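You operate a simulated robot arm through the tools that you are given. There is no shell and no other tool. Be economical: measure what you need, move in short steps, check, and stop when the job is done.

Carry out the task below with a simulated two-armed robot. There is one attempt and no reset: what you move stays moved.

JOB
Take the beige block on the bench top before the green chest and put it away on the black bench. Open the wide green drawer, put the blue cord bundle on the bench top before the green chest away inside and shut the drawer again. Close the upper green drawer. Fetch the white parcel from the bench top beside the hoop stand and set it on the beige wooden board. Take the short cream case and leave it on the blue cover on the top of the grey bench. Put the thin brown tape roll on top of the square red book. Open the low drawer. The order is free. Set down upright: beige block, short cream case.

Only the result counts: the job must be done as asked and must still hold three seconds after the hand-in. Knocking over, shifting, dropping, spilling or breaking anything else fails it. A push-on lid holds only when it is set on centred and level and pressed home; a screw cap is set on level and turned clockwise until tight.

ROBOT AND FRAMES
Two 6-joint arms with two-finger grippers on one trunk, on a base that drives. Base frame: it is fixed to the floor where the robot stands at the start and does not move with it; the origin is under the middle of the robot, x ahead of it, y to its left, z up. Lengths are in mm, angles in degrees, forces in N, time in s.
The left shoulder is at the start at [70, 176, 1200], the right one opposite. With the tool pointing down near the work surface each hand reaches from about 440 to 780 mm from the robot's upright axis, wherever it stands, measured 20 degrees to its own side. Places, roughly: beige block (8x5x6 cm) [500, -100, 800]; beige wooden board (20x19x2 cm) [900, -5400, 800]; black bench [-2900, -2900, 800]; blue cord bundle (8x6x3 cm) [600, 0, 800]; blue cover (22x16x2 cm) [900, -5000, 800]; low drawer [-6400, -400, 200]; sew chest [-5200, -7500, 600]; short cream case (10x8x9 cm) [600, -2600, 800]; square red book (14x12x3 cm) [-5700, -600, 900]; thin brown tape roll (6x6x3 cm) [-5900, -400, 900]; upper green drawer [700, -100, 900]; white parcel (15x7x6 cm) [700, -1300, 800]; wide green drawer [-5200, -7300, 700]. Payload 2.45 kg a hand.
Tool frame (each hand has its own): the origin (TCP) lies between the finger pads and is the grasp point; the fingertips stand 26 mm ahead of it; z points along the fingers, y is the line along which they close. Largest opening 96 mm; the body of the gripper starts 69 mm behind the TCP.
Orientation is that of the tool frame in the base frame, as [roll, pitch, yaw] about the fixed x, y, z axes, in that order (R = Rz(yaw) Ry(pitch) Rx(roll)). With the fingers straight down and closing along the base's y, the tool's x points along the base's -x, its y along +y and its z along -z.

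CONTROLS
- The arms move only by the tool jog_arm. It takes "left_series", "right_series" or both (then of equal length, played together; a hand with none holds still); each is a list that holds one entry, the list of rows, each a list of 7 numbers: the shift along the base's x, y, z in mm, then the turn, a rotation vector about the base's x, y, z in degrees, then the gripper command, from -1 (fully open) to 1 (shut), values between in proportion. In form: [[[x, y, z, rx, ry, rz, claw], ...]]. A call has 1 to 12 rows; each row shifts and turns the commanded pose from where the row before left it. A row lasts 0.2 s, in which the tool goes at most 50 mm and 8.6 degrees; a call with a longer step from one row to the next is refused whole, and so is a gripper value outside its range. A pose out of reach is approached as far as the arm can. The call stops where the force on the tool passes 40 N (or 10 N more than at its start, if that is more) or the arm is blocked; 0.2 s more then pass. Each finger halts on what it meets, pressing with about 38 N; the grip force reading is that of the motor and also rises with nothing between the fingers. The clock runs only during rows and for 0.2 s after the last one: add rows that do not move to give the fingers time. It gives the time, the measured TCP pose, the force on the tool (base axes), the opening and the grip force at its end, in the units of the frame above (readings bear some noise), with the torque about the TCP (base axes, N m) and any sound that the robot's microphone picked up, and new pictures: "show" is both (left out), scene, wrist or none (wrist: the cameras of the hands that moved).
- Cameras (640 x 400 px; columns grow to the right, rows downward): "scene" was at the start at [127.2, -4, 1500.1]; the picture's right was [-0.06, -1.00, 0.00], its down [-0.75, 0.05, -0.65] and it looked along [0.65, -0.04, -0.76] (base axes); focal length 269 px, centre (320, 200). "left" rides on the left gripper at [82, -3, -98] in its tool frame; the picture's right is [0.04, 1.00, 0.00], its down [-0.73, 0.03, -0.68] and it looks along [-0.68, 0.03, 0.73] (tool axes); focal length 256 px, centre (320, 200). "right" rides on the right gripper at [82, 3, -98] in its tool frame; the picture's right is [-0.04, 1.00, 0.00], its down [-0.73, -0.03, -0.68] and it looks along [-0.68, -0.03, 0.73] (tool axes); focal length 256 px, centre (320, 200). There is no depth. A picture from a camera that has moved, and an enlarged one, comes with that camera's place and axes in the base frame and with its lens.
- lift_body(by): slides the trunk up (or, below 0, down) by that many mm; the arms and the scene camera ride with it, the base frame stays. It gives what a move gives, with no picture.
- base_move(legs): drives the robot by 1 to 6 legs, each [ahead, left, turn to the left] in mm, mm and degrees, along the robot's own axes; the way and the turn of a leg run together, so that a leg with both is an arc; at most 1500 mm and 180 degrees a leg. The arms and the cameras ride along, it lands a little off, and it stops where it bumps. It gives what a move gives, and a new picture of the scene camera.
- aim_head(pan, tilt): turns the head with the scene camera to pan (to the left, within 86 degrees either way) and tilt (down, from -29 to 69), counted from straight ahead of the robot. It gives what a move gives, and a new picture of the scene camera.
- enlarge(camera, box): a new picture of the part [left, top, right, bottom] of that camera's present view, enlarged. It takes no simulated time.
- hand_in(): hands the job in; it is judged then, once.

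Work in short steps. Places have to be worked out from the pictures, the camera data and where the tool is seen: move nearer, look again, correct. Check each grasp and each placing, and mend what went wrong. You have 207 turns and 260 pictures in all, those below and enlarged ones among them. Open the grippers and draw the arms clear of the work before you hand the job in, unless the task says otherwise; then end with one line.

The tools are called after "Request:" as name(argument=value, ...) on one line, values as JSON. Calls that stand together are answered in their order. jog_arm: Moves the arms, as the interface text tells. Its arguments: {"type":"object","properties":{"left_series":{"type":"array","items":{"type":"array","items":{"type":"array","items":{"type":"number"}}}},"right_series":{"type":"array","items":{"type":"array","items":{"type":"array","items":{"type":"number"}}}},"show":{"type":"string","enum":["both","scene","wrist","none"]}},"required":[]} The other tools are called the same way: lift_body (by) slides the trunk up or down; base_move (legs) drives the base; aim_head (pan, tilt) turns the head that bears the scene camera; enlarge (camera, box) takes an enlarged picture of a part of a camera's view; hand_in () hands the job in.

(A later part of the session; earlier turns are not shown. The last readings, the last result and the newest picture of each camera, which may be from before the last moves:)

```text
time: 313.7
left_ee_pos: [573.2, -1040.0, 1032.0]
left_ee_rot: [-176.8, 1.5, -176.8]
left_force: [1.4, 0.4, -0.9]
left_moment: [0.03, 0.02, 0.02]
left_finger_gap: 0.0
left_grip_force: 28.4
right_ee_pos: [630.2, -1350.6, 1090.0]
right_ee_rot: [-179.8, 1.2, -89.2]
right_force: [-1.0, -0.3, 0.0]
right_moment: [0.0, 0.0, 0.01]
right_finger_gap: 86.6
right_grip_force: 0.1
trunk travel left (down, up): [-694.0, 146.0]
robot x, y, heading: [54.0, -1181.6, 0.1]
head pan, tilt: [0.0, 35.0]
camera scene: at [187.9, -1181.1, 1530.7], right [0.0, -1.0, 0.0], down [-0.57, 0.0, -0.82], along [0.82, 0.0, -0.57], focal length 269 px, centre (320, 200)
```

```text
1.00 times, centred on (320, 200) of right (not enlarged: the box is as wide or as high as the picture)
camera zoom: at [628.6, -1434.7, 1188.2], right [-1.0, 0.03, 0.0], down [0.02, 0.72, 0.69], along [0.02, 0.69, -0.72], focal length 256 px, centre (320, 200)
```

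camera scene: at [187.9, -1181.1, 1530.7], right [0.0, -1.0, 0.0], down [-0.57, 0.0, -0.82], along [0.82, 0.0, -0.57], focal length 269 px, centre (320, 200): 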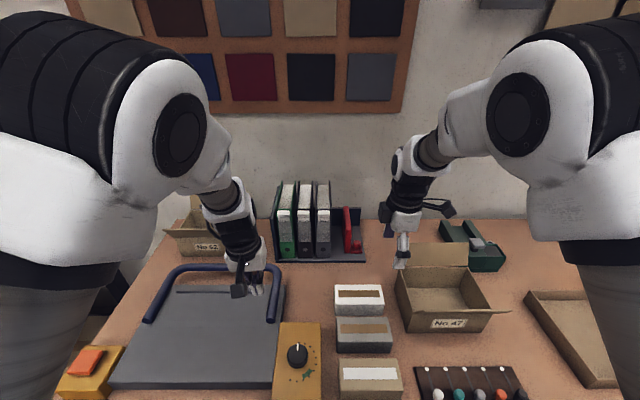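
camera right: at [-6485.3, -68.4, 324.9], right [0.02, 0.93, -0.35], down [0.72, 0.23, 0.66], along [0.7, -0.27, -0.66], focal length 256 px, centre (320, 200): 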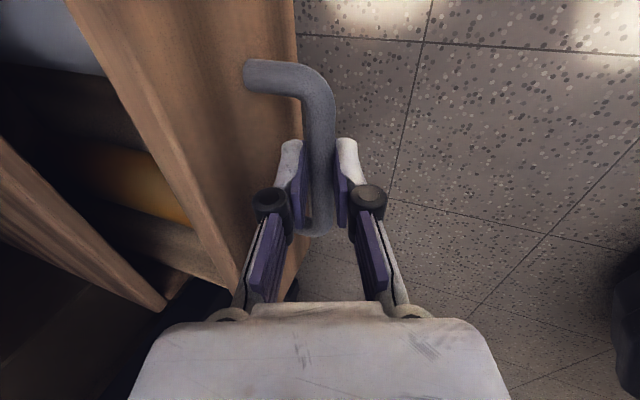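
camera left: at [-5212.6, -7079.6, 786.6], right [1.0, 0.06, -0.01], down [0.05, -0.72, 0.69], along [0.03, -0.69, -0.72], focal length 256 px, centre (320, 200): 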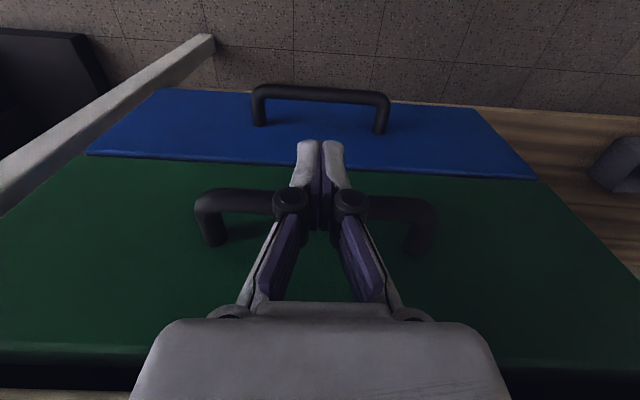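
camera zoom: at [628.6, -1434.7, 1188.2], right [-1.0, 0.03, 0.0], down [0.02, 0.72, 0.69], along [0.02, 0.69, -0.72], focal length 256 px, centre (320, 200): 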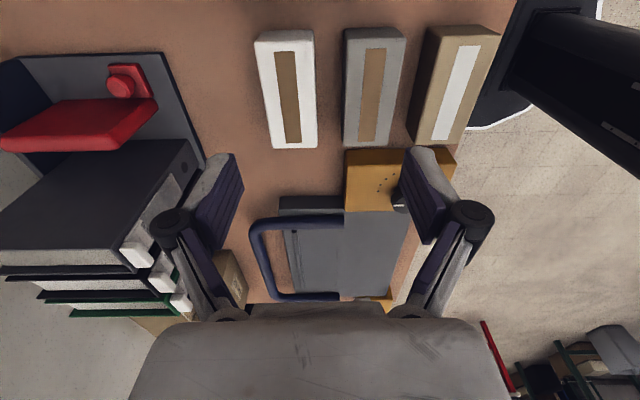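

Parcel centre is about [669,-1298]; gap to the grey box about 34 mm. I move over it and descend to z≈880.

Request:
jog_arm(right_series=[[[20, 27, 0, 0, 0, 0, -0.8], [19, 26, 0, 0, 0, 0, -0.8], [0, 0, -45, 0, 0, 0, -0.8], [0, 0, -45, 0, 0, 0, -0.8], [0, 0, -45, 0, 0, 0, -0.8], [0, 0, -45, 0, 0, 0, -0.8], [0, 0, -25, 0, 0, 0, -0.8], [0, 0, 0, 0, 0, 0, -0.8]]])

```text
time: 315.5
left_ee_pos: [572.1, -1040.1, 1031.9]
left_ee_rot: [-176.7, 1.5, -176.8]
left_force: [0.4, -0.6, 0.3]
left_moment: [0.03, 0.02, 0.01]
left_finger_gap: 0.0
left_grip_force: 29.0
right_ee_pos: [669.7, -1298.6, 887.4]
right_ee_rot: [-179.9, 1.2, -89.1]
right_force: [-0.4, -0.2, -0.5]
right_moment: [0.01, -0.02, 0.03]
right_finger_gap: 86.1
right_grip_force: 0.1
trunk travel left (down, up): [-694.0, 146.0]
robot x, y, heading: [50.7, -1181.6, -0.1]
head pan, tilt: [0.0, 35.0]
camera scene: at [188.2, -1180.9, 1530.7], right [0.0, -1.0, 0.0], down [-0.57, 0.0, -0.82], along [0.82, 0.0, -0.57], focal length 269 px, centre (320, 200)
camera right: at [668.5, -1382.3, 984.4], right [-1.0, 0.03, 0.0], down [0.02, 0.72, 0.69], along [0.02, 0.69, -0.72], focal length 256 px, centre (320, 200)
```

scene: 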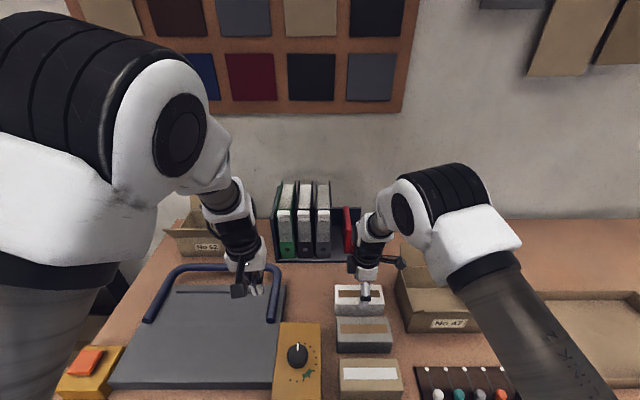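
right: 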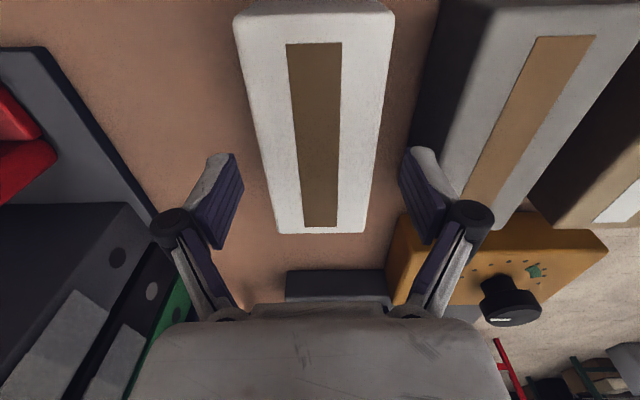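

Both fingers have clear lanes. I lower 53 mm and close.

Request:
jog_arm(right_series=[[[0, 0, -25, 0, 0, 0, -0.8], [0, 0, -20, 0, 0, 0, -0.8], [0, 0, -8, 0, 0, 0, -0.8], [0, 0, 0, 0, 0, 0, -0.5], [0, 0, 0, 0, 0, 0, 0.5], [0, 0, 0, 0, 0, 0, 1], [0, 0, 0, 0, 0, 0, 1]]], show="wrist")

```text
time: 317.1
left_ee_pos: [573.2, -1039.8, 1031.2]
left_ee_rot: [-176.6, 1.5, -176.8]
left_force: [0.7, -1.1, -0.5]
left_moment: [-0.02, 0.0, 0.01]
left_finger_gap: 0.0
left_grip_force: 28.6
right_ee_pos: [670.4, -1298.4, 833.0]
right_ee_rot: [-180.0, 1.2, -89.2]
right_force: [3.3, 0.3, 4.2]
right_moment: [0.14, -0.08, -0.1]
right_finger_gap: 67.6
right_grip_force: 38.6
trunk travel left (down, up): [-694.0, 146.0]
robot x, y, heading: [51.0, -1182.0, -0.1]
head pan, tilt: [0.0, 35.0]
camera right: at [668.6, -1380.8, 930.0], right [-1.0, 0.03, 0.0], down [0.02, 0.72, 0.69], along [0.02, 0.69, -0.72], focal length 256 px, centre (320, 200)
```

right: 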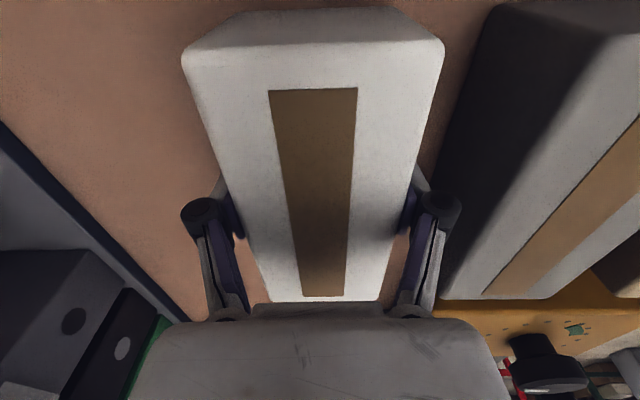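

Gripped at 67.6 mm (bottom is 33 mm below the TCP). I lift straight up.

Request:
jog_arm(right_series=[[[0, 0, 10, 0, 0, 0, 1], [0, 0, 40, 0, 0, 0, 1], [0, 0, 45, 0, 0, 0, 1], [0, 0, 45, 0, 0, 0, 1], [0, 0, 45, 0, 0, 0, 1], [0, 0, 40, 0, 0, 0, 1]]], show="scene")

```text
time: 318.5
left_ee_pos: [572.8, -1039.7, 1031.6]
left_ee_rot: [-176.7, 1.6, -176.9]
left_force: [-0.9, -0.4, 0.1]
left_moment: [0.0, -0.02, -0.03]
left_finger_gap: 0.0
left_grip_force: 28.6
right_ee_pos: [670.6, -1301.0, 1057.9]
right_ee_rot: [-180.0, 1.3, -89.2]
right_force: [0.6, 0.2, -4.1]
right_moment: [0.0, 0.0, -0.02]
right_finger_gap: 67.8
right_grip_force: 37.6
trunk travel left (down, up): [-694.0, 146.0]
robot x, y, heading: [48.5, -1178.4, -0.2]
head pan, tilt: [0.0, 35.0]
camera scene: at [188.2, -1180.9, 1530.6], right [0.0, -1.0, 0.0], down [-0.57, 0.0, -0.82], along [0.82, 0.0, -0.57], focal length 269 px, centre (320, 200)
```

scene: 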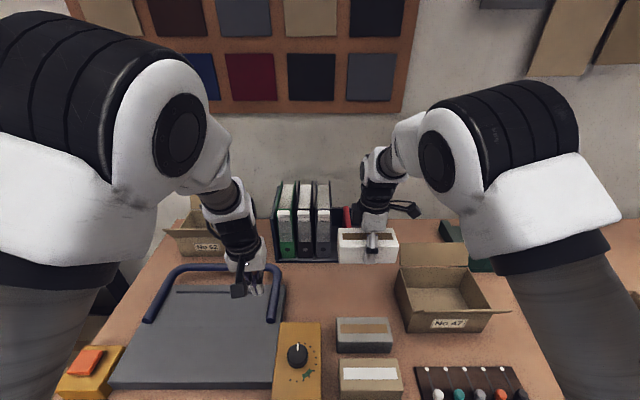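

The parcel is held. I back off and slide south to the cream case's bench.

Request:
base_move(legs=[[-380, 0, 0], [0, -1450, 0]])

```text
time: 327.7
left_ee_pos: [189.5, -2503.7, 1029.7]
left_ee_rot: [-176.7, 1.4, -176.9]
left_force: [0.4, 0.0, 0.1]
left_moment: [0.01, 0.0, 0.02]
left_finger_gap: 0.1
left_grip_force: 28.7
right_ee_pos: [287.2, -2763.2, 1057.3]
right_ee_rot: [180.0, 1.1, -89.3]
right_force: [0.6, -1.0, -4.3]
right_moment: [0.02, 0.0, 0.03]
right_finger_gap: 67.6
right_grip_force: 38.1
trunk travel left (down, up): [-694.0, 146.0]
robot x, y, heading: [-332.1, -2642.1, -0.3]
head pan, tilt: [0.0, 35.0]
camera scene: at [-195.5, -2643.2, 1530.5], right [0.0, -1.0, 0.0], down [-0.57, 0.0, -0.82], along [0.82, 0.0, -0.57], focal length 269 px, centre (320, 200)
```

scene: 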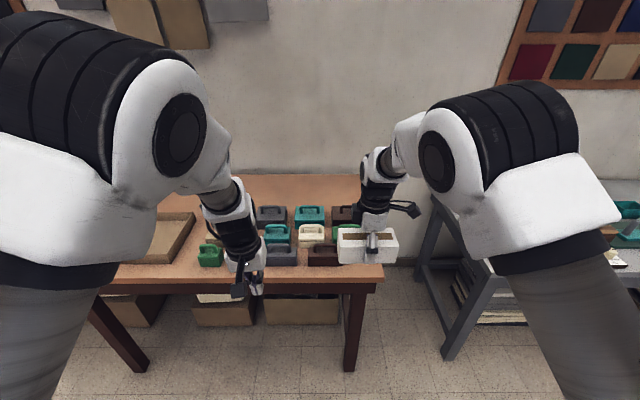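

Request:
enlarge(camera="scene", box=[190, 180, 390, 300])

```text
3.20 times, centred on (290, 240) of scene
camera zoom: at [-195.5, -2643.2, 1530.5], right [0.0, -1.0, 0.0], down [-0.57, 0.0, -0.82], along [0.82, 0.0, -0.57], focal length 860 px, centre (416, 72)
```

zoom: 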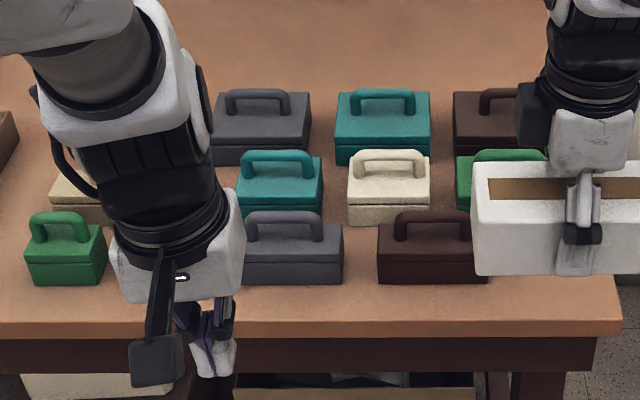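

The cream case is at about [545,-2610], with a bow handle on top along y. I'll grip the handle with the left hand closing along x: turn the wrist and drive up.

Request:
jog_arm(left_series=[[[0, 0, 5, 0, 0, -8.2, 1], [0, 0, 5, 0, 0, -8.2, 1], [0, 0, 5, 0, 0, -8.2, 1], [0, 0, 5, 0, 0, -8.2, 1], [0, 0, 0, 0, 0, -8.2, -0.1], [0, 0, 0, 0, 0, -8.2, -0.1], [0, 0, 0, 0, 0, -8.2, -0.1], [0, 0, 0, 0, 0, -8.2, -0.1], [0, 0, 0, 0, 0, -8.2, -0.1], [0, 0, 0, 0, 0, -8.2, -0.1], [0, 0, 0, 0, 0, -8.2, -0.1]]], show="none")

Request:
base_move(legs=[[312, -98, 0.3]])

Request:
enlarge(camera="left", box=[0, 0, 640, 400])

```text
time: 330.1
left_ee_pos: [189.3, -2503.3, 1050.2]
left_ee_rot: [-176.7, 1.5, 92.7]
left_force: [-0.5, -0.3, -0.5]
left_moment: [-0.02, 0.03, 0.0]
left_finger_gap: 53.0
left_grip_force: 0.1
right_ee_pos: [285.7, -2763.4, 1057.5]
right_ee_rot: [-180.0, 1.1, -89.3]
right_force: [0.8, 0.3, -3.6]
right_moment: [0.0, -0.02, -0.02]
right_finger_gap: 67.7
right_grip_force: 38.0
trunk travel left (down, up): [-694.0, 146.0]
robot x, y, heading: [-334.7, -2640.4, 0.1]
head pan, tilt: [0.0, 35.0]
```

```text
time: 332.3
left_ee_pos: [497.3, -2594.0, 1051.2]
left_ee_rot: [-176.6, 1.4, 93.4]
left_force: [-0.3, -0.2, 0.5]
left_moment: [0.02, 0.04, 0.0]
left_finger_gap: 52.6
left_grip_force: 0.0
right_ee_pos: [597.5, -2853.5, 1057.2]
right_ee_rot: [180.0, 1.1, -88.7]
right_force: [-0.3, 0.0, -4.5]
right_moment: [0.02, 0.02, 0.0]
right_finger_gap: 67.5
right_grip_force: 38.0
trunk travel left (down, up): [-694.0, 146.0]
robot x, y, heading: [-25.6, -2736.5, 0.4]
head pan, tilt: [0.0, 35.0]
camera scene: at [114.0, -2738.1, 1530.7], right [0.01, -1.0, 0.0], down [-0.57, 0.0, -0.82], along [0.82, 0.01, -0.57], focal length 269 px, centre (320, 200)
```

scene: 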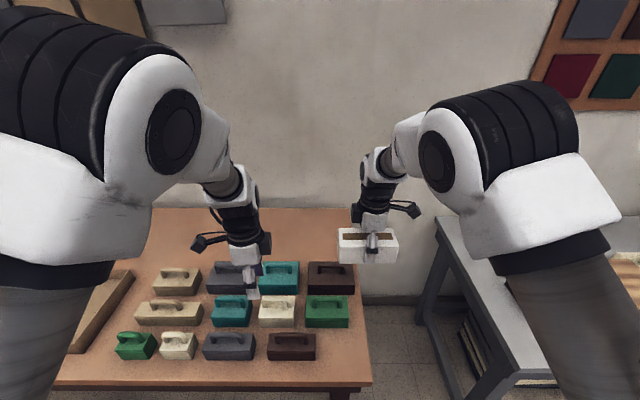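

```text
1.00 times, centred on (320, 200) of left (not enlarged: the box is as wide or as high as the picture)
camera zoom: at [493.8, -2509.6, 1147.4], right [0.99, 0.1, -0.06], down [0.11, -0.71, 0.7], along [0.03, -0.7, -0.72], focal length 256 px, centre (320, 200)
```

zoom: 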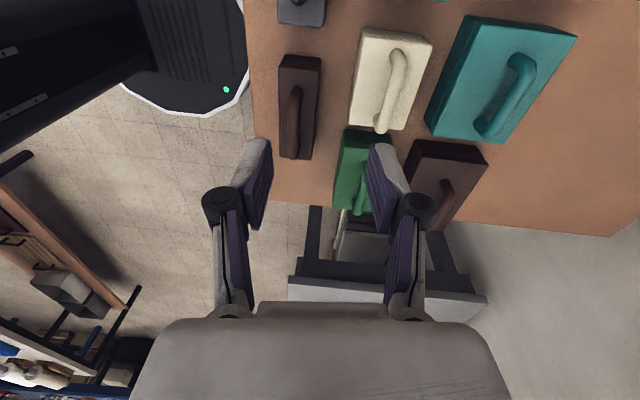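

Several creamy cases appear; I zoom in to tell the "short cream" one apart.

Request:
enlarge(camera="scene", box=[100, 240, 370, 390])

```text
2.37 times, centred on (235, 315) of scene
camera zoom: at [114.0, -2738.1, 1530.7], right [0.01, -1.0, 0.0], down [-0.57, 0.0, -0.82], along [0.82, 0.01, -0.57], focal length 637 px, centre (522, -73)
```

zoom: 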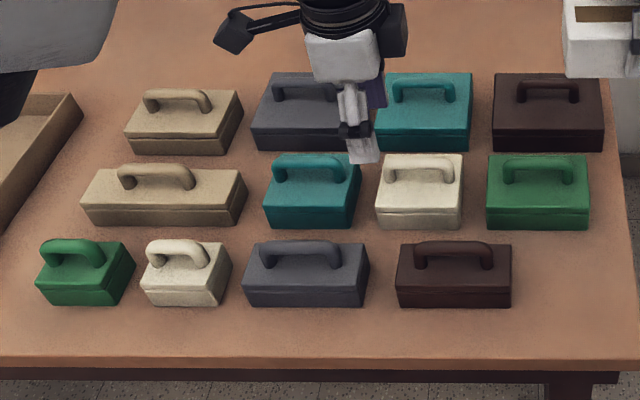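

Size (≈102 mm wide) and place match the middle-row cream case, centre about [558,-2608]. I level the left hand and move over its handle.

Request:
jog_arm(left_series=[[[30, -7, 0, 0, -3.4, -3, -0.1], [30, -7, 0, 0, 0, 0, -0.1], [0, 0, -40, 0, 0, 0, -0.1], [0, 0, -40, 0, 0, 0, -0.1], [0, 0, -40, 0, 0, 0, -0.1], [0, 0, 0, 0, 0, 0, -0.1]]])

```text
time: 333.7
left_ee_pos: [554.1, -2609.7, 931.5]
left_ee_rot: [179.9, 1.7, 90.4]
left_force: [0.5, 0.2, 0.5]
left_moment: [0.03, -0.02, -0.01]
left_finger_gap: 52.7
left_grip_force: 0.0
right_ee_pos: [597.5, -2853.8, 1057.0]
right_ee_rot: [-180.0, 1.2, -88.6]
right_force: [0.7, 1.6, -4.1]
right_moment: [0.01, 0.01, 0.0]
right_finger_gap: 67.4
right_grip_force: 38.2
trunk travel left (down, up): [-694.0, 146.0]
robot x, y, heading: [-17.6, -2740.4, 0.5]
head pan, tilt: [0.0, 35.0]
camera scene: at [114.2, -2738.4, 1530.6], right [0.01, -1.0, 0.0], down [-0.57, 0.0, -0.82], along [0.82, 0.01, -0.57], focal length 269 px, centre (320, 200)
camera left: at [549.7, -2524.9, 1028.3], right [1.0, 0.05, 0.0], down [0.03, -0.71, 0.7], along [0.03, -0.7, -0.71], focal length 256 px, centre (320, 200)
```

scene: 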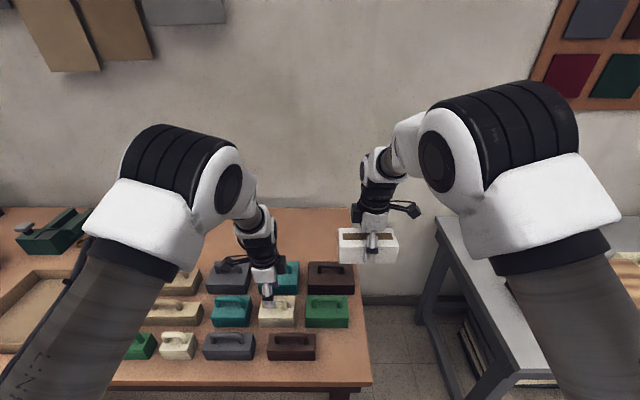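
left: 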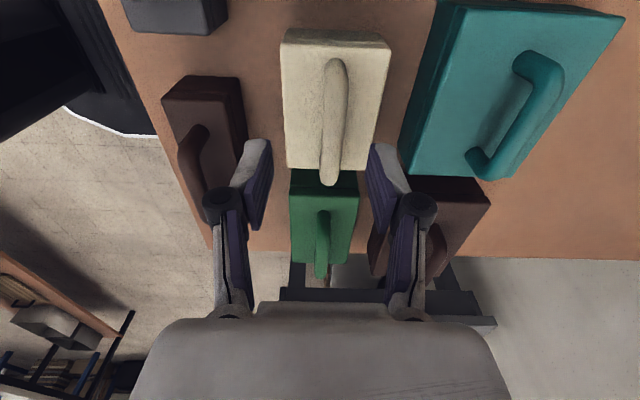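

The handle centre is [560,-2606]; I shift 5 mm and descend to z≈890.

Request:
jog_arm(left_series=[[[5, 3, -20, 0, 0, 0, -0.1], [0, 0, -15, 0, 0, 0, -0.1], [0, 0, -6, 0, 0, 0, -0.1], [0, 0, 0, 0, 0, 0, -0.1]]], show="wrist")

```text
time: 334.7
left_ee_pos: [562.0, -2605.1, 891.0]
left_ee_rot: [179.8, 1.5, 90.4]
left_force: [-0.3, 0.3, -0.2]
left_moment: [0.03, 0.0, 0.0]
left_finger_gap: 52.7
left_grip_force: 0.1
right_ee_pos: [598.5, -2852.5, 1057.6]
right_ee_rot: [-179.8, 1.2, -88.7]
right_force: [0.0, -0.4, -5.1]
right_moment: [-0.05, -0.03, 0.01]
right_finger_gap: 67.9
right_grip_force: 38.3
trunk travel left (down, up): [-694.0, 146.0]
robot x, y, heading: [-21.7, -2740.4, 0.5]
head pan, tilt: [0.0, 35.0]
camera left: at [557.1, -2521.2, 986.0], right [1.0, 0.05, 0.0], down [0.03, -0.71, 0.7], along [0.03, -0.7, -0.71], focal length 256 px, centre (320, 200)
```

left: 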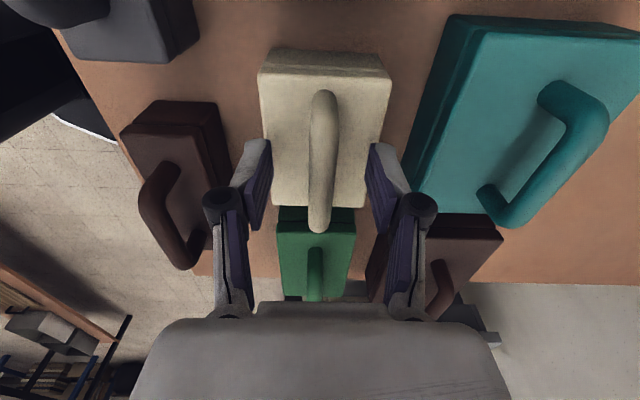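

The bar is centred between the pads. I lower 4 mm and close.

Request:
jog_arm(left_series=[[[0, 0, -4, 0, 0, 0, 0.3], [0, 0, 0, 0, 0, 0, 0.7], [0, 0, 0, 0, 0, 0, 1], [0, 0, 0, 0, 0, 0, 1]]], show="wrist")

```text
time: 335.7
left_ee_pos: [562.9, -2605.3, 886.0]
left_ee_rot: [179.9, 1.6, 90.3]
left_force: [-0.3, -0.4, 0.6]
left_moment: [-0.01, -0.02, -0.03]
left_finger_gap: 12.2
left_grip_force: 38.3
right_ee_pos: [598.7, -2853.0, 1056.2]
right_ee_rot: [-179.9, 1.2, -88.7]
right_force: [0.3, -0.4, -4.6]
right_moment: [-0.03, -0.05, 0.0]
right_finger_gap: 67.6
right_grip_force: 37.6
trunk travel left (down, up): [-694.0, 146.0]
robot x, y, heading: [-23.0, -2743.2, 0.5]
head pan, tilt: [0.0, 35.0]
camera left: at [557.4, -2521.0, 982.1], right [1.0, 0.05, 0.0], down [0.03, -0.71, 0.7], along [0.03, -0.7, -0.71], focal length 256 px, centre (320, 200)
```

left: 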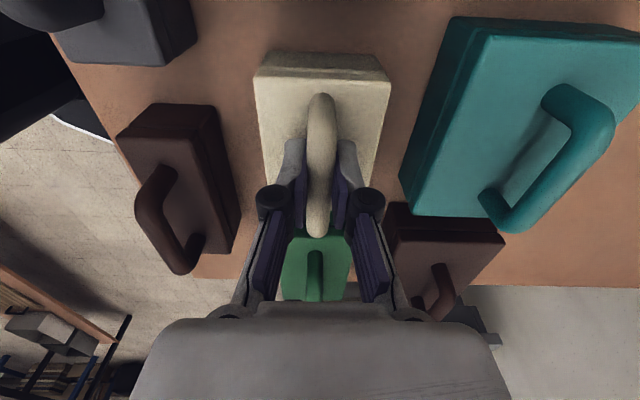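

Gripped on the handle (12.2 mm). I lift straight up and check.

Request:
jog_arm(left_series=[[[0, 0, 5, 0, 0, 0, 1], [0, 0, 20, 0, 0, 0, 1], [0, 0, 40, 0, 0, 0, 1], [0, 0, 45, 0, 0, 0, 1], [0, 0, 45, 0, 0, 0, 1], [0, 0, 30, 0, 0, 0, 1]]])

```text
time: 337.1
left_ee_pos: [562.8, -2605.0, 1073.1]
left_ee_rot: [180.0, 1.6, 90.4]
left_force: [-0.2, 0.0, -1.1]
left_moment: [0.03, 0.01, 0.03]
left_finger_gap: 11.9
left_grip_force: 37.9
right_ee_pos: [597.4, -2853.3, 1057.5]
right_ee_rot: [-180.0, 1.3, -88.7]
right_force: [-0.6, 0.4, -3.6]
right_moment: [-0.03, 0.01, 0.0]
right_finger_gap: 67.5
right_grip_force: 37.8
trunk travel left (down, up): [-694.0, 146.0]
robot x, y, heading: [-26.7, -2742.2, 0.3]
head pan, tilt: [0.0, 35.0]
camera scene: at [114.3, -2738.5, 1530.6], right [0.01, -1.0, 0.0], down [-0.57, 0.0, -0.82], along [0.82, 0.01, -0.57], focal length 269 px, centre (320, 200)
camera left: at [559.0, -2520.4, 1168.8], right [1.0, 0.05, 0.0], down [0.03, -0.71, 0.7], along [0.03, -0.7, -0.72], focal length 256 px, centre (320, 200)
```

scene: 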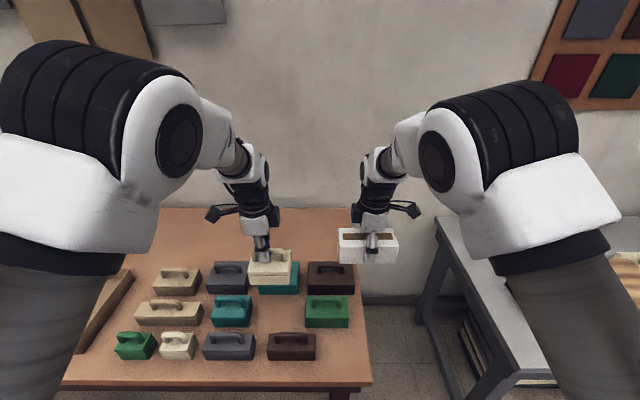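
left: 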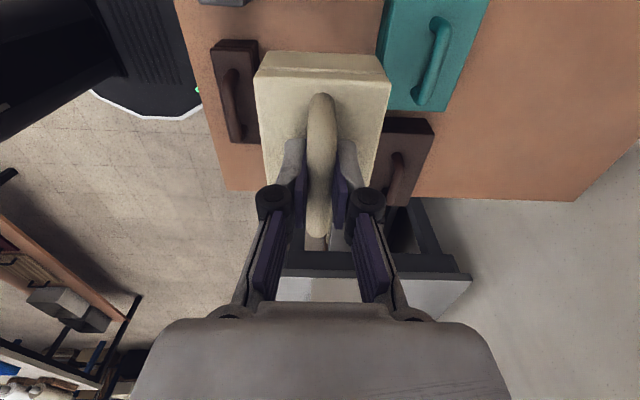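

The case is held upright. I back off and slide south to the grey bench with the blue cover.

Request:
base_move(legs=[[-400, 0, -0.4], [0, -1500, 0], [0, -700, 0]])

Request:
aim_head(pan=-10, tilt=30)

```text
time: 350.1
left_ee_pos: [160.2, -4810.3, 1072.1]
left_ee_rot: [180.0, 1.6, 90.2]
left_force: [0.4, -0.1, -1.0]
left_moment: [0.01, 0.01, 0.0]
left_finger_gap: 12.0
left_grip_force: 37.7
right_ee_pos: [193.0, -5058.2, 1057.5]
right_ee_rot: [-180.0, 1.2, -88.9]
right_force: [-0.4, 0.1, -3.9]
right_moment: [-0.03, 0.02, 0.02]
right_finger_gap: 67.7
right_grip_force: 38.1
trunk travel left (down, up): [-694.0, 146.0]
robot x, y, heading: [-425.6, -4944.7, 0.2]
head pan, tilt: [0.0, 35.0]
camera scene: at [-288.8, -4941.9, 1530.5], right [0.0, -1.0, 0.0], down [-0.57, 0.0, -0.82], along [0.82, 0.0, -0.57], focal length 269 px, centre (320, 200)
```

scene: 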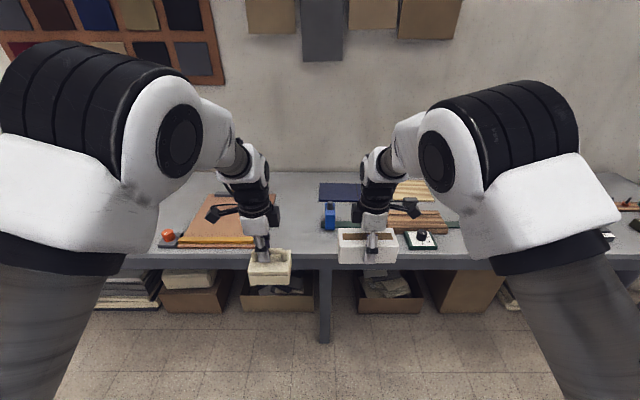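

```text
time: 350.8
left_ee_pos: [160.3, -4810.6, 1071.4]
left_ee_rot: [179.9, 1.6, 90.1]
left_force: [-0.3, 1.2, -1.4]
left_moment: [0.01, 0.03, 0.01]
left_finger_gap: 11.9
left_grip_force: 38.0
right_ee_pos: [193.0, -5059.6, 1057.7]
right_ee_rot: [-180.0, 1.2, -88.9]
right_force: [-0.2, -1.0, -3.6]
right_moment: [-0.04, 0.0, 0.02]
right_finger_gap: 67.6
right_grip_force: 37.9
trunk travel left (down, up): [-694.0, 146.0]
robot x, y, heading: [-424.2, -4944.3, 0.1]
head pan, tilt: [-10.0, 30.0]
camera scene: at [-287.7, -4958.4, 1538.3], right [-0.17, -0.99, 0.0], down [-0.49, 0.09, -0.87], along [0.85, -0.15, -0.5], focal length 269 px, centre (320, 200)
```

scene: 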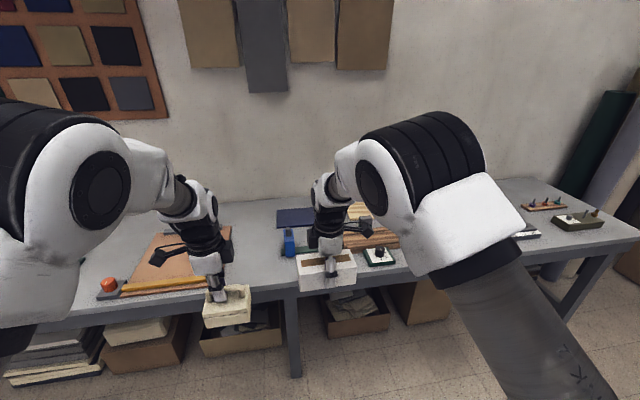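

The navy cover is at about [900,-5000], the striped wooden board at [900,-5400]. The bench overhangs its legs (leg front x≈500, edge x≈370), so I can stand close: I go to x≈100, y≈-5140.

Request:
base_move(legs=[[420, -195, 0], [105, 0, 0]])

Request:
aim_head(pan=0, tilt=38)

```text
time: 354.4
left_ee_pos: [689.5, -5004.3, 1072.1]
left_ee_rot: [179.8, 1.7, 90.2]
left_force: [-0.7, 0.0, -0.8]
left_moment: [0.01, 0.0, -0.03]
left_finger_gap: 11.9
left_grip_force: 37.6
right_ee_pos: [722.1, -5252.5, 1056.7]
right_ee_rot: [179.9, 1.2, -88.9]
right_force: [0.3, -0.9, -3.9]
right_moment: [-0.03, 0.01, 0.02]
right_finger_gap: 67.7
right_grip_force: 38.0
trunk travel left (down, up): [-694.0, 146.0]
robot x, y, heading: [103.4, -5133.1, 0.2]
head pan, tilt: [-10.0, 30.0]
camera scene: at [240.2, -5152.0, 1538.4], right [-0.17, -0.99, 0.0], down [-0.49, 0.09, -0.87], along [0.85, -0.15, -0.5], focal length 269 px, centre (320, 200)
```

scene: 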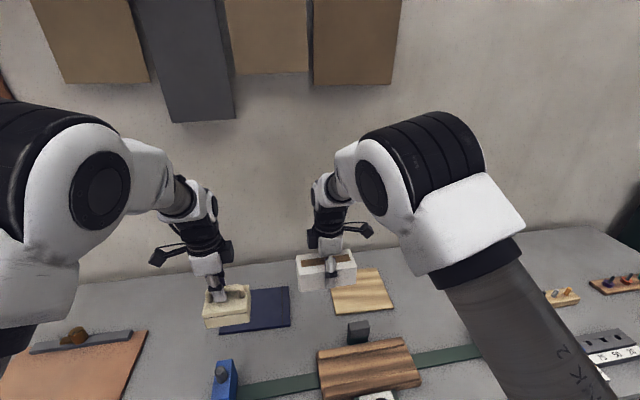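

```text
time: 355.1
left_ee_pos: [689.8, -5002.6, 1070.9]
left_ee_rot: [180.0, 1.7, 90.1]
left_force: [-0.1, -0.7, -1.8]
left_moment: [0.03, -0.01, 0.04]
left_finger_gap: 12.1
left_grip_force: 38.0
right_ee_pos: [723.6, -5251.3, 1055.7]
right_ee_rot: [179.9, 1.2, -88.8]
right_force: [0.2, -0.9, -3.9]
right_moment: [-0.02, -0.02, 0.0]
right_finger_gap: 67.4
right_grip_force: 37.9
trunk travel left (down, up): [-694.0, 146.0]
robot x, y, heading: [100.6, -5135.0, 0.2]
head pan, tilt: [0.0, 38.0]
camera scene: at [239.3, -5136.0, 1525.8], right [0.0, -1.0, 0.0], down [-0.62, 0.0, -0.79], along [0.79, 0.0, -0.62], focal length 269 px, centre (320, 200)
```

scene: 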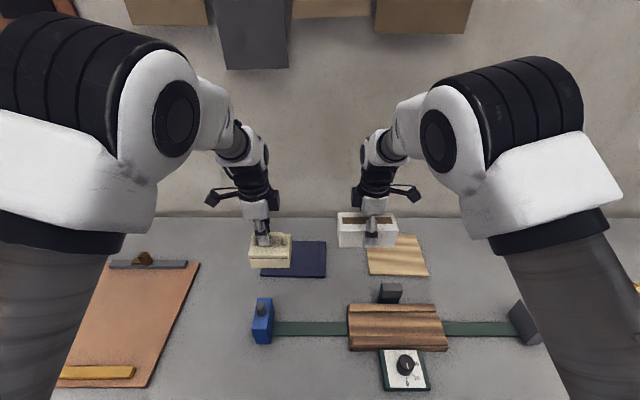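

Estimated centres: cover [832,-5052], beige board [840,-5387]. I shift the base 60 right and 20 ahead so both are in reach.

Request:
base_move(legs=[[20, -60, 0]])

Request:
jog_arm(left_series=[[[40, 4, 0, 0, 0, 0, 1], [40, 4, 0, 0, 0, 0, 1], [40, 4, 0, 0, 0, 0, 1], [0, 0, -30, 0, 0, 0, 1], [0, 0, -30, 0, 0, 0, 1], [0, 0, 0, 0, 0, 0, 1]]])

```text
time: 356.1
left_ee_pos: [708.0, -5058.3, 1072.8]
left_ee_rot: [179.8, 1.6, 90.2]
left_force: [0.3, 0.6, -1.5]
left_moment: [-0.02, -0.02, -0.01]
left_finger_gap: 11.8
left_grip_force: 37.9
right_ee_pos: [742.0, -5306.0, 1059.2]
right_ee_rot: [180.0, 1.1, -88.8]
right_force: [-1.3, 0.6, -4.7]
right_moment: [-0.02, -0.02, 0.01]
right_finger_gap: 67.8
right_grip_force: 38.1
trunk travel left (down, up): [-694.0, 146.0]
robot x, y, heading: [122.4, -5195.7, 0.1]
head pan, tilt: [0.0, 38.0]
camera scene: at [256.4, -5190.4, 1526.2], right [0.01, -1.0, 0.0], down [-0.62, -0.01, -0.79], along [0.79, 0.0, -0.62], focal length 269 px, centre (320, 200)
```

scene: 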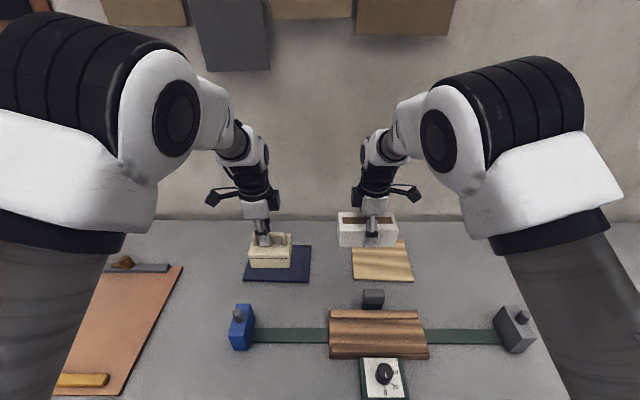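

```text
time: 357.5
left_ee_pos: [829.1, -5047.1, 1011.9]
left_ee_rot: [179.9, 1.6, 90.2]
left_force: [0.6, -0.1, -0.6]
left_moment: [0.02, 0.03, 0.04]
left_finger_gap: 11.9
left_grip_force: 37.8
right_ee_pos: [742.1, -5309.2, 1056.9]
right_ee_rot: [180.0, 1.2, -88.8]
right_force: [0.3, 0.7, -4.0]
right_moment: [0.01, 0.02, -0.01]
right_finger_gap: 67.7
right_grip_force: 37.5
trunk travel left (down, up): [-694.0, 146.0]
robot x, y, heading: [124.8, -5196.0, 0.1]
head pan, tilt: [0.0, 38.0]
camera scene: at [258.1, -5194.2, 1525.9], right [0.01, -1.0, 0.0], down [-0.62, 0.0, -0.79], along [0.79, 0.0, -0.62], focal length 269 px, centre (320, 200)
camera left: at [824.9, -4962.8, 1107.8], right [1.0, 0.05, 0.0], down [0.03, -0.71, 0.7], along [0.03, -0.7, -0.71], focal length 256 px, centre (320, 200)
```

scene: 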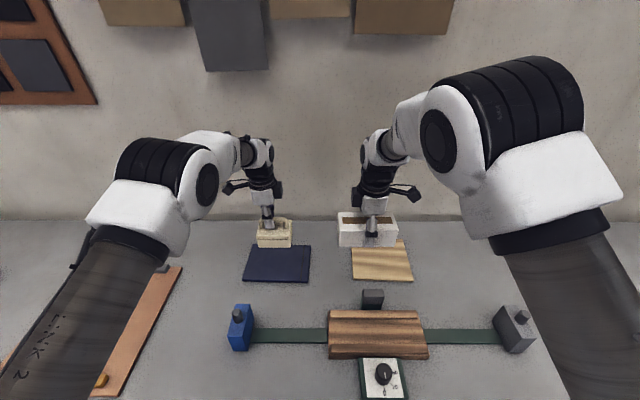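
left: 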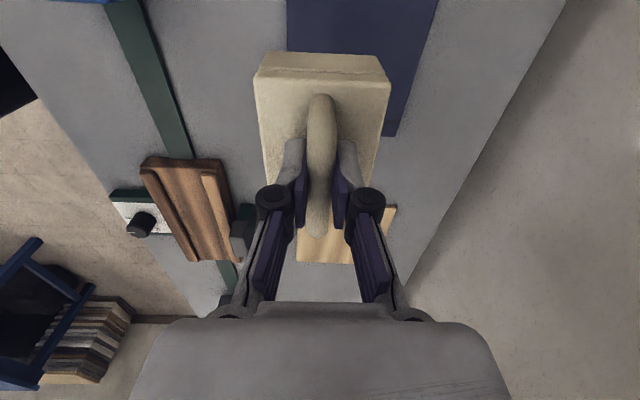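

Comparing both cameras, the cover's top is really at z≈763, so its centre is about [868,-5049] (board ≈[882,-5414]). I drive 25 mm ahead, then move the case over the cover and down to z≈880.

Request:
base_move(legs=[[25, 0, 0]])

Request:
jog_arm(left_series=[[[14, -2, 0, 0, 0, 0, 1], [0, 0, -40, 0, 0, 0, 1], [0, 0, -40, 0, 0, 0, 1], [0, 0, -40, 0, 0, 0, 1], [0, 0, 0, 0, 0, 0, 1]]])

```text
time: 358.3
left_ee_pos: [849.1, -5046.3, 1015.5]
left_ee_rot: [179.6, 1.5, 90.3]
left_force: [-0.5, -0.1, -1.4]
left_moment: [0.02, -0.07, 0.01]
left_finger_gap: 12.0
left_grip_force: 37.8
right_ee_pos: [763.8, -5309.7, 1060.5]
right_ee_rot: [-179.9, 1.2, -88.7]
right_force: [-0.8, 0.2, -4.2]
right_moment: [-0.03, -0.03, 0.0]
right_finger_gap: 67.2
right_grip_force: 38.2
trunk travel left (down, up): [-694.0, 146.0]
robot x, y, heading: [144.2, -5195.1, 0.3]
head pan, tilt: [0.0, 38.0]
camera scene: at [275.9, -5193.6, 1526.8], right [0.01, -1.0, 0.0], down [-0.61, 0.0, -0.79], along [0.79, 0.01, -0.61], focal length 269 px, centre (320, 200)
```

scene: 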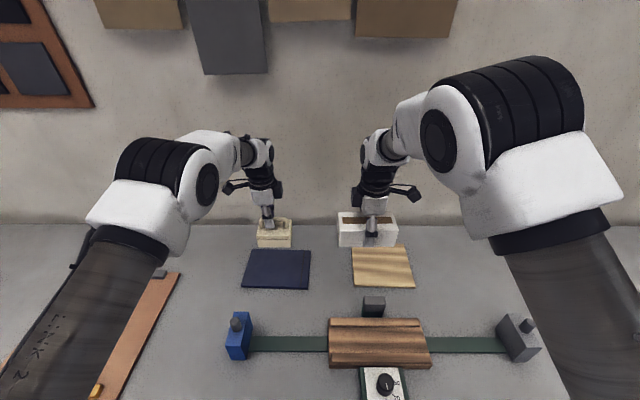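

```text
time: 359.5
left_ee_pos: [868.3, -5048.9, 893.5]
left_ee_rot: [179.9, 1.6, 90.3]
left_force: [0.1, 0.6, -1.2]
left_moment: [-0.01, -0.01, -0.01]
left_finger_gap: 11.9
left_grip_force: 38.0
right_ee_pos: [766.3, -5307.5, 1057.8]
right_ee_rot: [-180.0, 1.2, -88.8]
right_force: [-0.1, -0.2, -4.7]
right_moment: [0.01, -0.05, 0.0]
right_finger_gap: 67.5
right_grip_force: 38.2
trunk travel left (down, up): [-694.0, 146.0]
robot x, y, heading: [146.4, -5196.3, 0.5]
head pan, tilt: [0.0, 38.0]
camera scene: at [281.4, -5193.9, 1526.1], right [0.01, -1.0, 0.0], down [-0.62, 0.0, -0.79], along [0.79, 0.01, -0.62], focal length 269 px, centre (320, 200)
camera left: at [863.7, -4964.0, 988.8], right [1.0, 0.05, 0.0], down [0.03, -0.71, 0.7], along [0.03, -0.7, -0.71], focal length 256 px, centre (320, 200)
```

scene: 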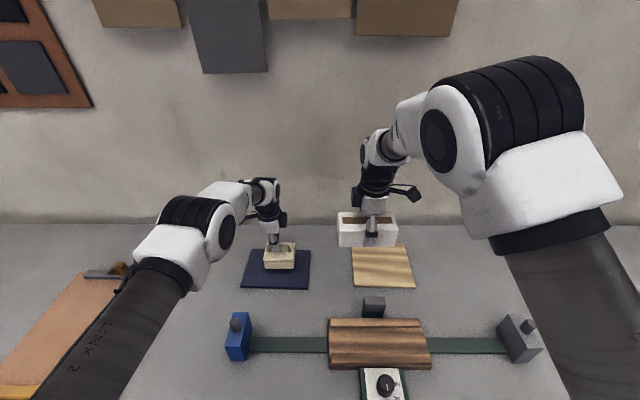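
left: 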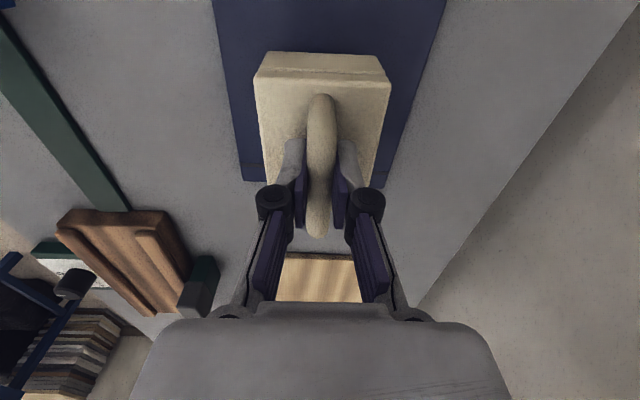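

The case is centred over the cover. I lower slowly toward z≈850.

Request:
jog_arm(left_series=[[[3, 0, -20, 0, 0, 0, 1], [0, 0, -10, 0, 0, 0, 1], [0, 0, -5, 0, 0, 0, 1], [0, 0, -3, 0, 0, 0, 1], [0, 0, -2, 0, 0, 0, 1], [0, 0, 0, 0, 0, 0, 1]]], show="none")

```text
time: 360.9
left_ee_pos: [869.6, -5049.7, 858.4]
left_ee_rot: [179.4, 1.7, 90.4]
left_force: [7.2, 4.2, 31.6]
left_moment: [-0.1, -0.05, -0.01]
left_finger_gap: 12.0
left_grip_force: 38.2
right_ee_pos: [763.2, -5308.8, 1058.6]
right_ee_rot: [-179.8, 1.2, -88.8]
right_force: [-0.3, 0.2, -4.5]
right_moment: [-0.01, 0.02, 0.0]
right_finger_gap: 67.6
right_grip_force: 38.2
trunk travel left (down, up): [-694.0, 146.0]
robot x, y, heading: [142.7, -5194.6, 0.4]
head pan, tilt: [0.0, 38.0]
```

Contact (32 N) at z=858. I relieve 2 mm, open gently, and rise.

Request:
jog_arm(left_series=[[[0, 0, 3, 0, 0, 0, 1], [0, 0, 0, 0, 0, 0, 0.5], [0, 0, 0, 0, 0, 0, 0.1], [0, 0, 0, 0, 0, 0, -0.1], [0, 0, 15, 0, 0, 0, -0.1], [0, 0, 40, 0, 0, 0, -0.1], [0, 0, 45, 0, 0, 0, -0.1], [-40, 10, 30, 0, 0, 0, -0.1], [-40, 10, 20, 0, 0, 0, -0.1], [-40, 10, 0, 0, 0, 0, -0.1]]])

```text
refused: row 8 steps farther than a row can; nothing moved
```

Request:
jog_arm(left_series=[[[0, 0, 3, 0, 0, 0, 1], [0, 0, 0, 0, 0, 0, 0.5], [0, 0, 0, 0, 0, 0, 0.1], [0, 0, 0, 0, 0, 0, -0.1], [0, 0, 15, 0, 0, 0, -0.1], [0, 0, 40, 0, 0, 0, -0.1], [0, 0, 45, 0, 0, 0, -0.1], [-30, 10, 30, 0, 0, 0, -0.1], [-40, 10, 20, 0, 0, 0, -0.1], [-40, 10, 0, 0, 0, 0, -0.1]]])

```text
time: 363.1
left_ee_pos: [760.0, -5018.5, 1007.8]
left_ee_rot: [179.8, 1.6, 90.4]
left_force: [0.8, 0.0, 0.6]
left_moment: [0.01, -0.04, 0.06]
left_finger_gap: 53.0
left_grip_force: 0.1
right_ee_pos: [765.8, -5308.3, 1057.4]
right_ee_rot: [180.0, 1.2, -88.8]
right_force: [0.2, -0.2, -3.4]
right_moment: [-0.02, 0.01, 0.0]
right_finger_gap: 67.6
right_grip_force: 38.2
trunk travel left (down, up): [-694.0, 146.0]
robot x, y, heading: [145.3, -5195.1, 0.3]
head pan, tilt: [0.0, 38.0]
camera scene: at [281.1, -5193.5, 1526.1], right [0.01, -1.0, 0.0], down [-0.62, 0.0, -0.79], along [0.79, 0.0, -0.62], focal length 269 px, centre (320, 200)
camera left: at [754.5, -4933.5, 1104.2], right [1.0, 0.05, 0.0], down [0.03, -0.71, 0.7], along [0.03, -0.7, -0.71], focal length 256 px, centre (320, 200)
```

scene: 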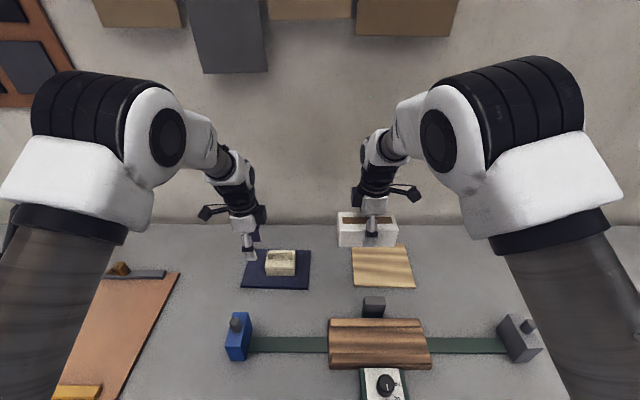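
left: 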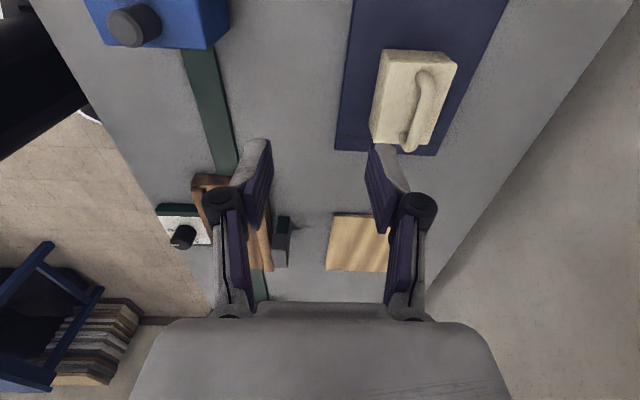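

The case stands upright on the cover. Now the parcel: board centre ≈[876,-5405], top ≈772. I move the right hand over it and down to z≈850.

Request:
jog_arm(right_series=[[[30, -25, 0, 0, 0, 0, 1], [30, -25, 0, 0, 0, 0, 1], [30, -25, 0, 0, 0, 0, 1], [20, -22, 0, 0, 0, 0, 1], [0, 0, -45, 0, 0, 0, 1], [0, 0, -45, 0, 0, 0, 1], [0, 0, -45, 0, 0, 0, 1], [0, 0, -45, 0, 0, 0, 1], [0, 0, -20, 0, 0, 0, 1], [0, 0, 0, 0, 0, 0, 1]]])

```text
time: 365.3
left_ee_pos: [759.9, -5018.3, 1007.8]
left_ee_rot: [179.9, 1.6, 90.3]
left_force: [-0.2, -0.5, 0.7]
left_moment: [0.01, -0.03, -0.01]
left_finger_gap: 53.1
left_grip_force: 0.1
right_ee_pos: [879.2, -5404.6, 857.1]
right_ee_rot: [-180.0, 1.2, -88.8]
right_force: [-1.0, 0.1, -3.3]
right_moment: [-0.01, 0.0, 0.0]
right_finger_gap: 67.8
right_grip_force: 38.4
trunk travel left (down, up): [-694.0, 146.0]
robot x, y, heading: [145.3, -5195.2, 0.2]
head pan, tilt: [0.0, 38.0]
camera scene: at [282.1, -5193.7, 1526.0], right [0.01, -1.0, 0.0], down [-0.62, 0.0, -0.79], along [0.79, 0.01, -0.62], focal length 269 px, centre (320, 200)
camera right: at [877.0, -5487.8, 954.6], right [-1.0, 0.02, 0.0], down [0.01, 0.72, 0.69], along [0.01, 0.69, -0.72], focal length 256 px, centre (320, 200)
```

scene: 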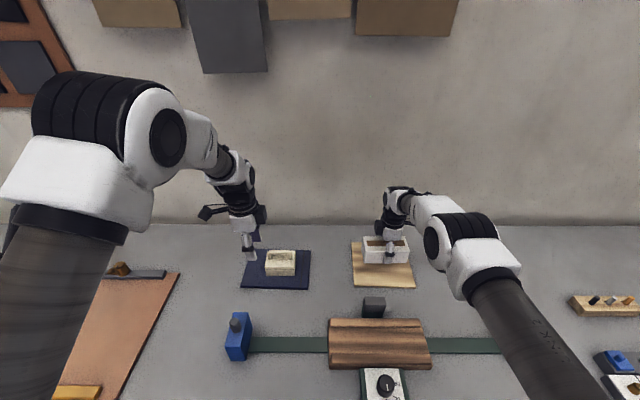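
right: 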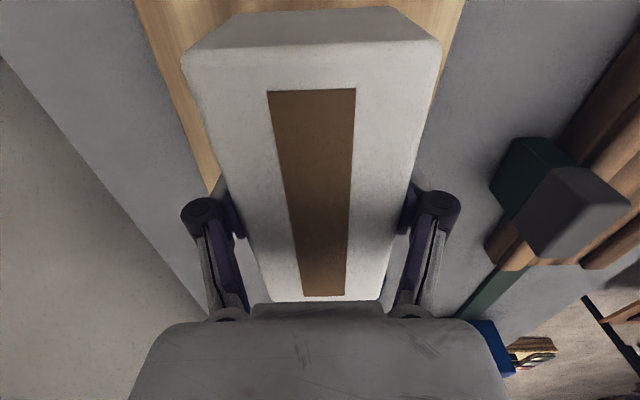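

Board spans about x 795–984, y -5510…-5305. I shift 8 mm forward and lower gently to contact.

Request:
jog_arm(right_series=[[[8, -4, -20, 0, 0, 0, 1], [0, 0, -15, 0, 0, 0, 1], [0, 0, -6, 0, 0, 0, 1], [0, 0, -4, 0, 0, 0, 1], [0, 0, -3, 0, 0, 0, 1], [0, 0, -3, 0, 0, 0, 1], [0, 0, 0, 0, 0, 0, 1]]], show="none")

```text
time: 366.9
left_ee_pos: [760.0, -5018.8, 1007.2]
left_ee_rot: [179.8, 1.6, 90.3]
left_force: [0.2, -0.6, 0.0]
left_moment: [0.0, 0.02, -0.02]
left_finger_gap: 52.8
left_grip_force: 0.0
right_ee_pos: [879.2, -5409.7, 807.1]
right_ee_rot: [179.9, 1.3, -88.8]
right_force: [-0.5, 0.9, -4.2]
right_moment: [0.01, -0.03, 0.01]
right_finger_gap: 67.5
right_grip_force: 38.2
right hand out of reach, approached as far as the arm can: row 4
trunk travel left (down, up): [-694.0, 146.0]
robot x, y, heading: [147.0, -5198.1, 0.6]
head pan, tilt: [0.0, 38.0]
```

Not yet touching at 807; x is at the reach limit, so I ease back a little while lowering further.

Request:
jog_arm(right_series=[[[-2, 0, -2, 0, 0, 0, 1], [-1, 0, -2, 0, 0, 0, 1], [-1, 0, -2, 0, 0, 0, 1], [0, 0, -2, 0, 0, 0, 1], [0, 0, 0, 0, 0, 0, 1]]], show="wrist")

```text
time: 368.1
left_ee_pos: [757.8, -5017.8, 1009.9]
left_ee_rot: [179.8, 1.7, 90.4]
left_force: [-0.5, -1.0, -0.7]
left_moment: [0.01, 0.02, 0.01]
left_finger_gap: 52.8
left_grip_force: 0.0
right_ee_pos: [874.7, -5409.3, 802.5]
right_ee_rot: [-179.6, 1.2, -88.7]
right_force: [11.8, -2.4, 26.6]
right_moment: [0.11, -0.37, -0.16]
right_finger_gap: 67.9
right_grip_force: 37.7
trunk travel left (down, up): [-694.0, 146.0]
robot x, y, heading: [146.5, -5197.5, 0.6]
head pan, tilt: [0.0, 38.0]
camera right: at [874.0, -5492.5, 900.3], right [-1.0, 0.02, -0.01], down [0.01, 0.72, 0.69], along [0.02, 0.69, -0.72], focal length 256 px, centre (320, 200)
```

right: 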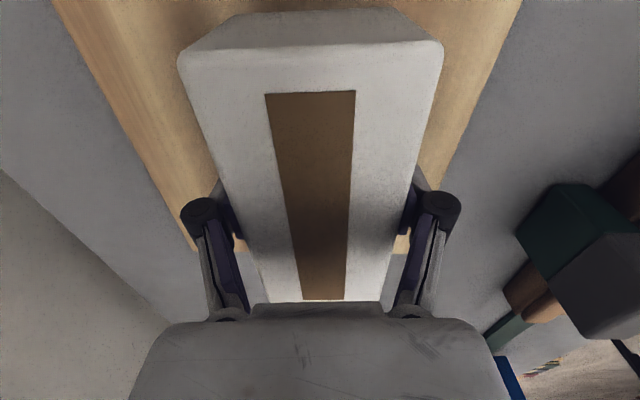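

Touching the board; the parcel lies fully within it. I relieve, open, and rise.

Request:
jog_arm(right_series=[[[0, 0, 2, 0, 0, 0, 1], [0, 0, 0, 0, 0, 0, 0], [0, 0, 0, 0, 0, 0, -0.7], [0, 0, 0, 0, 0, 0, -0.7], [0, 0, 20, 0, 0, 0, -0.7], [0, 0, 40, 0, 0, 0, -0.7], [0, 0, 45, 0, 0, 0, -0.7], [-20, 0, 40, 0, 0, 0, -0.7], [-40, 0, 20, 0, 0, 0, -0.7], [-40, 0, 0, 0, 0, 0, -0.7]]])

```text
time: 370.3
left_ee_pos: [759.7, -5017.9, 1008.2]
left_ee_rot: [179.9, 1.6, 90.3]
left_force: [-0.1, 0.3, 0.5]
left_moment: [0.03, -0.02, -0.01]
left_finger_gap: 52.8
left_grip_force: 0.0
right_ee_pos: [777.0, -5412.1, 967.9]
right_ee_rot: [-179.9, 1.2, -88.8]
right_force: [0.1, -0.2, 0.3]
right_moment: [0.01, -0.04, 0.01]
right_finger_gap: 81.5
right_grip_force: 0.1
trunk travel left (down, up): [-694.0, 146.0]
robot x, y, heading: [141.4, -5194.1, 0.2]
head pan, tilt: [0.0, 38.0]
camera scene: at [280.3, -5193.6, 1526.1], right [0.01, -1.0, 0.0], down [-0.62, 0.0, -0.79], along [0.79, 0.01, -0.62], focal length 269 px, centre (320, 200)
camera right: at [774.5, -5495.3, 1065.9], right [-1.0, 0.02, 0.0], down [0.01, 0.72, 0.69], along [0.01, 0.69, -0.72], focal length 256 px, centre (320, 200)
```

scene: 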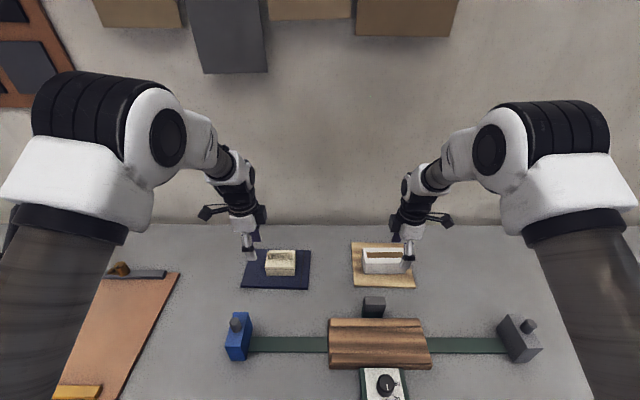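
right: 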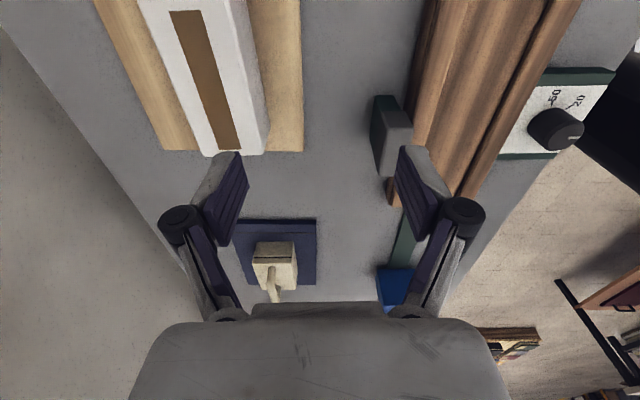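

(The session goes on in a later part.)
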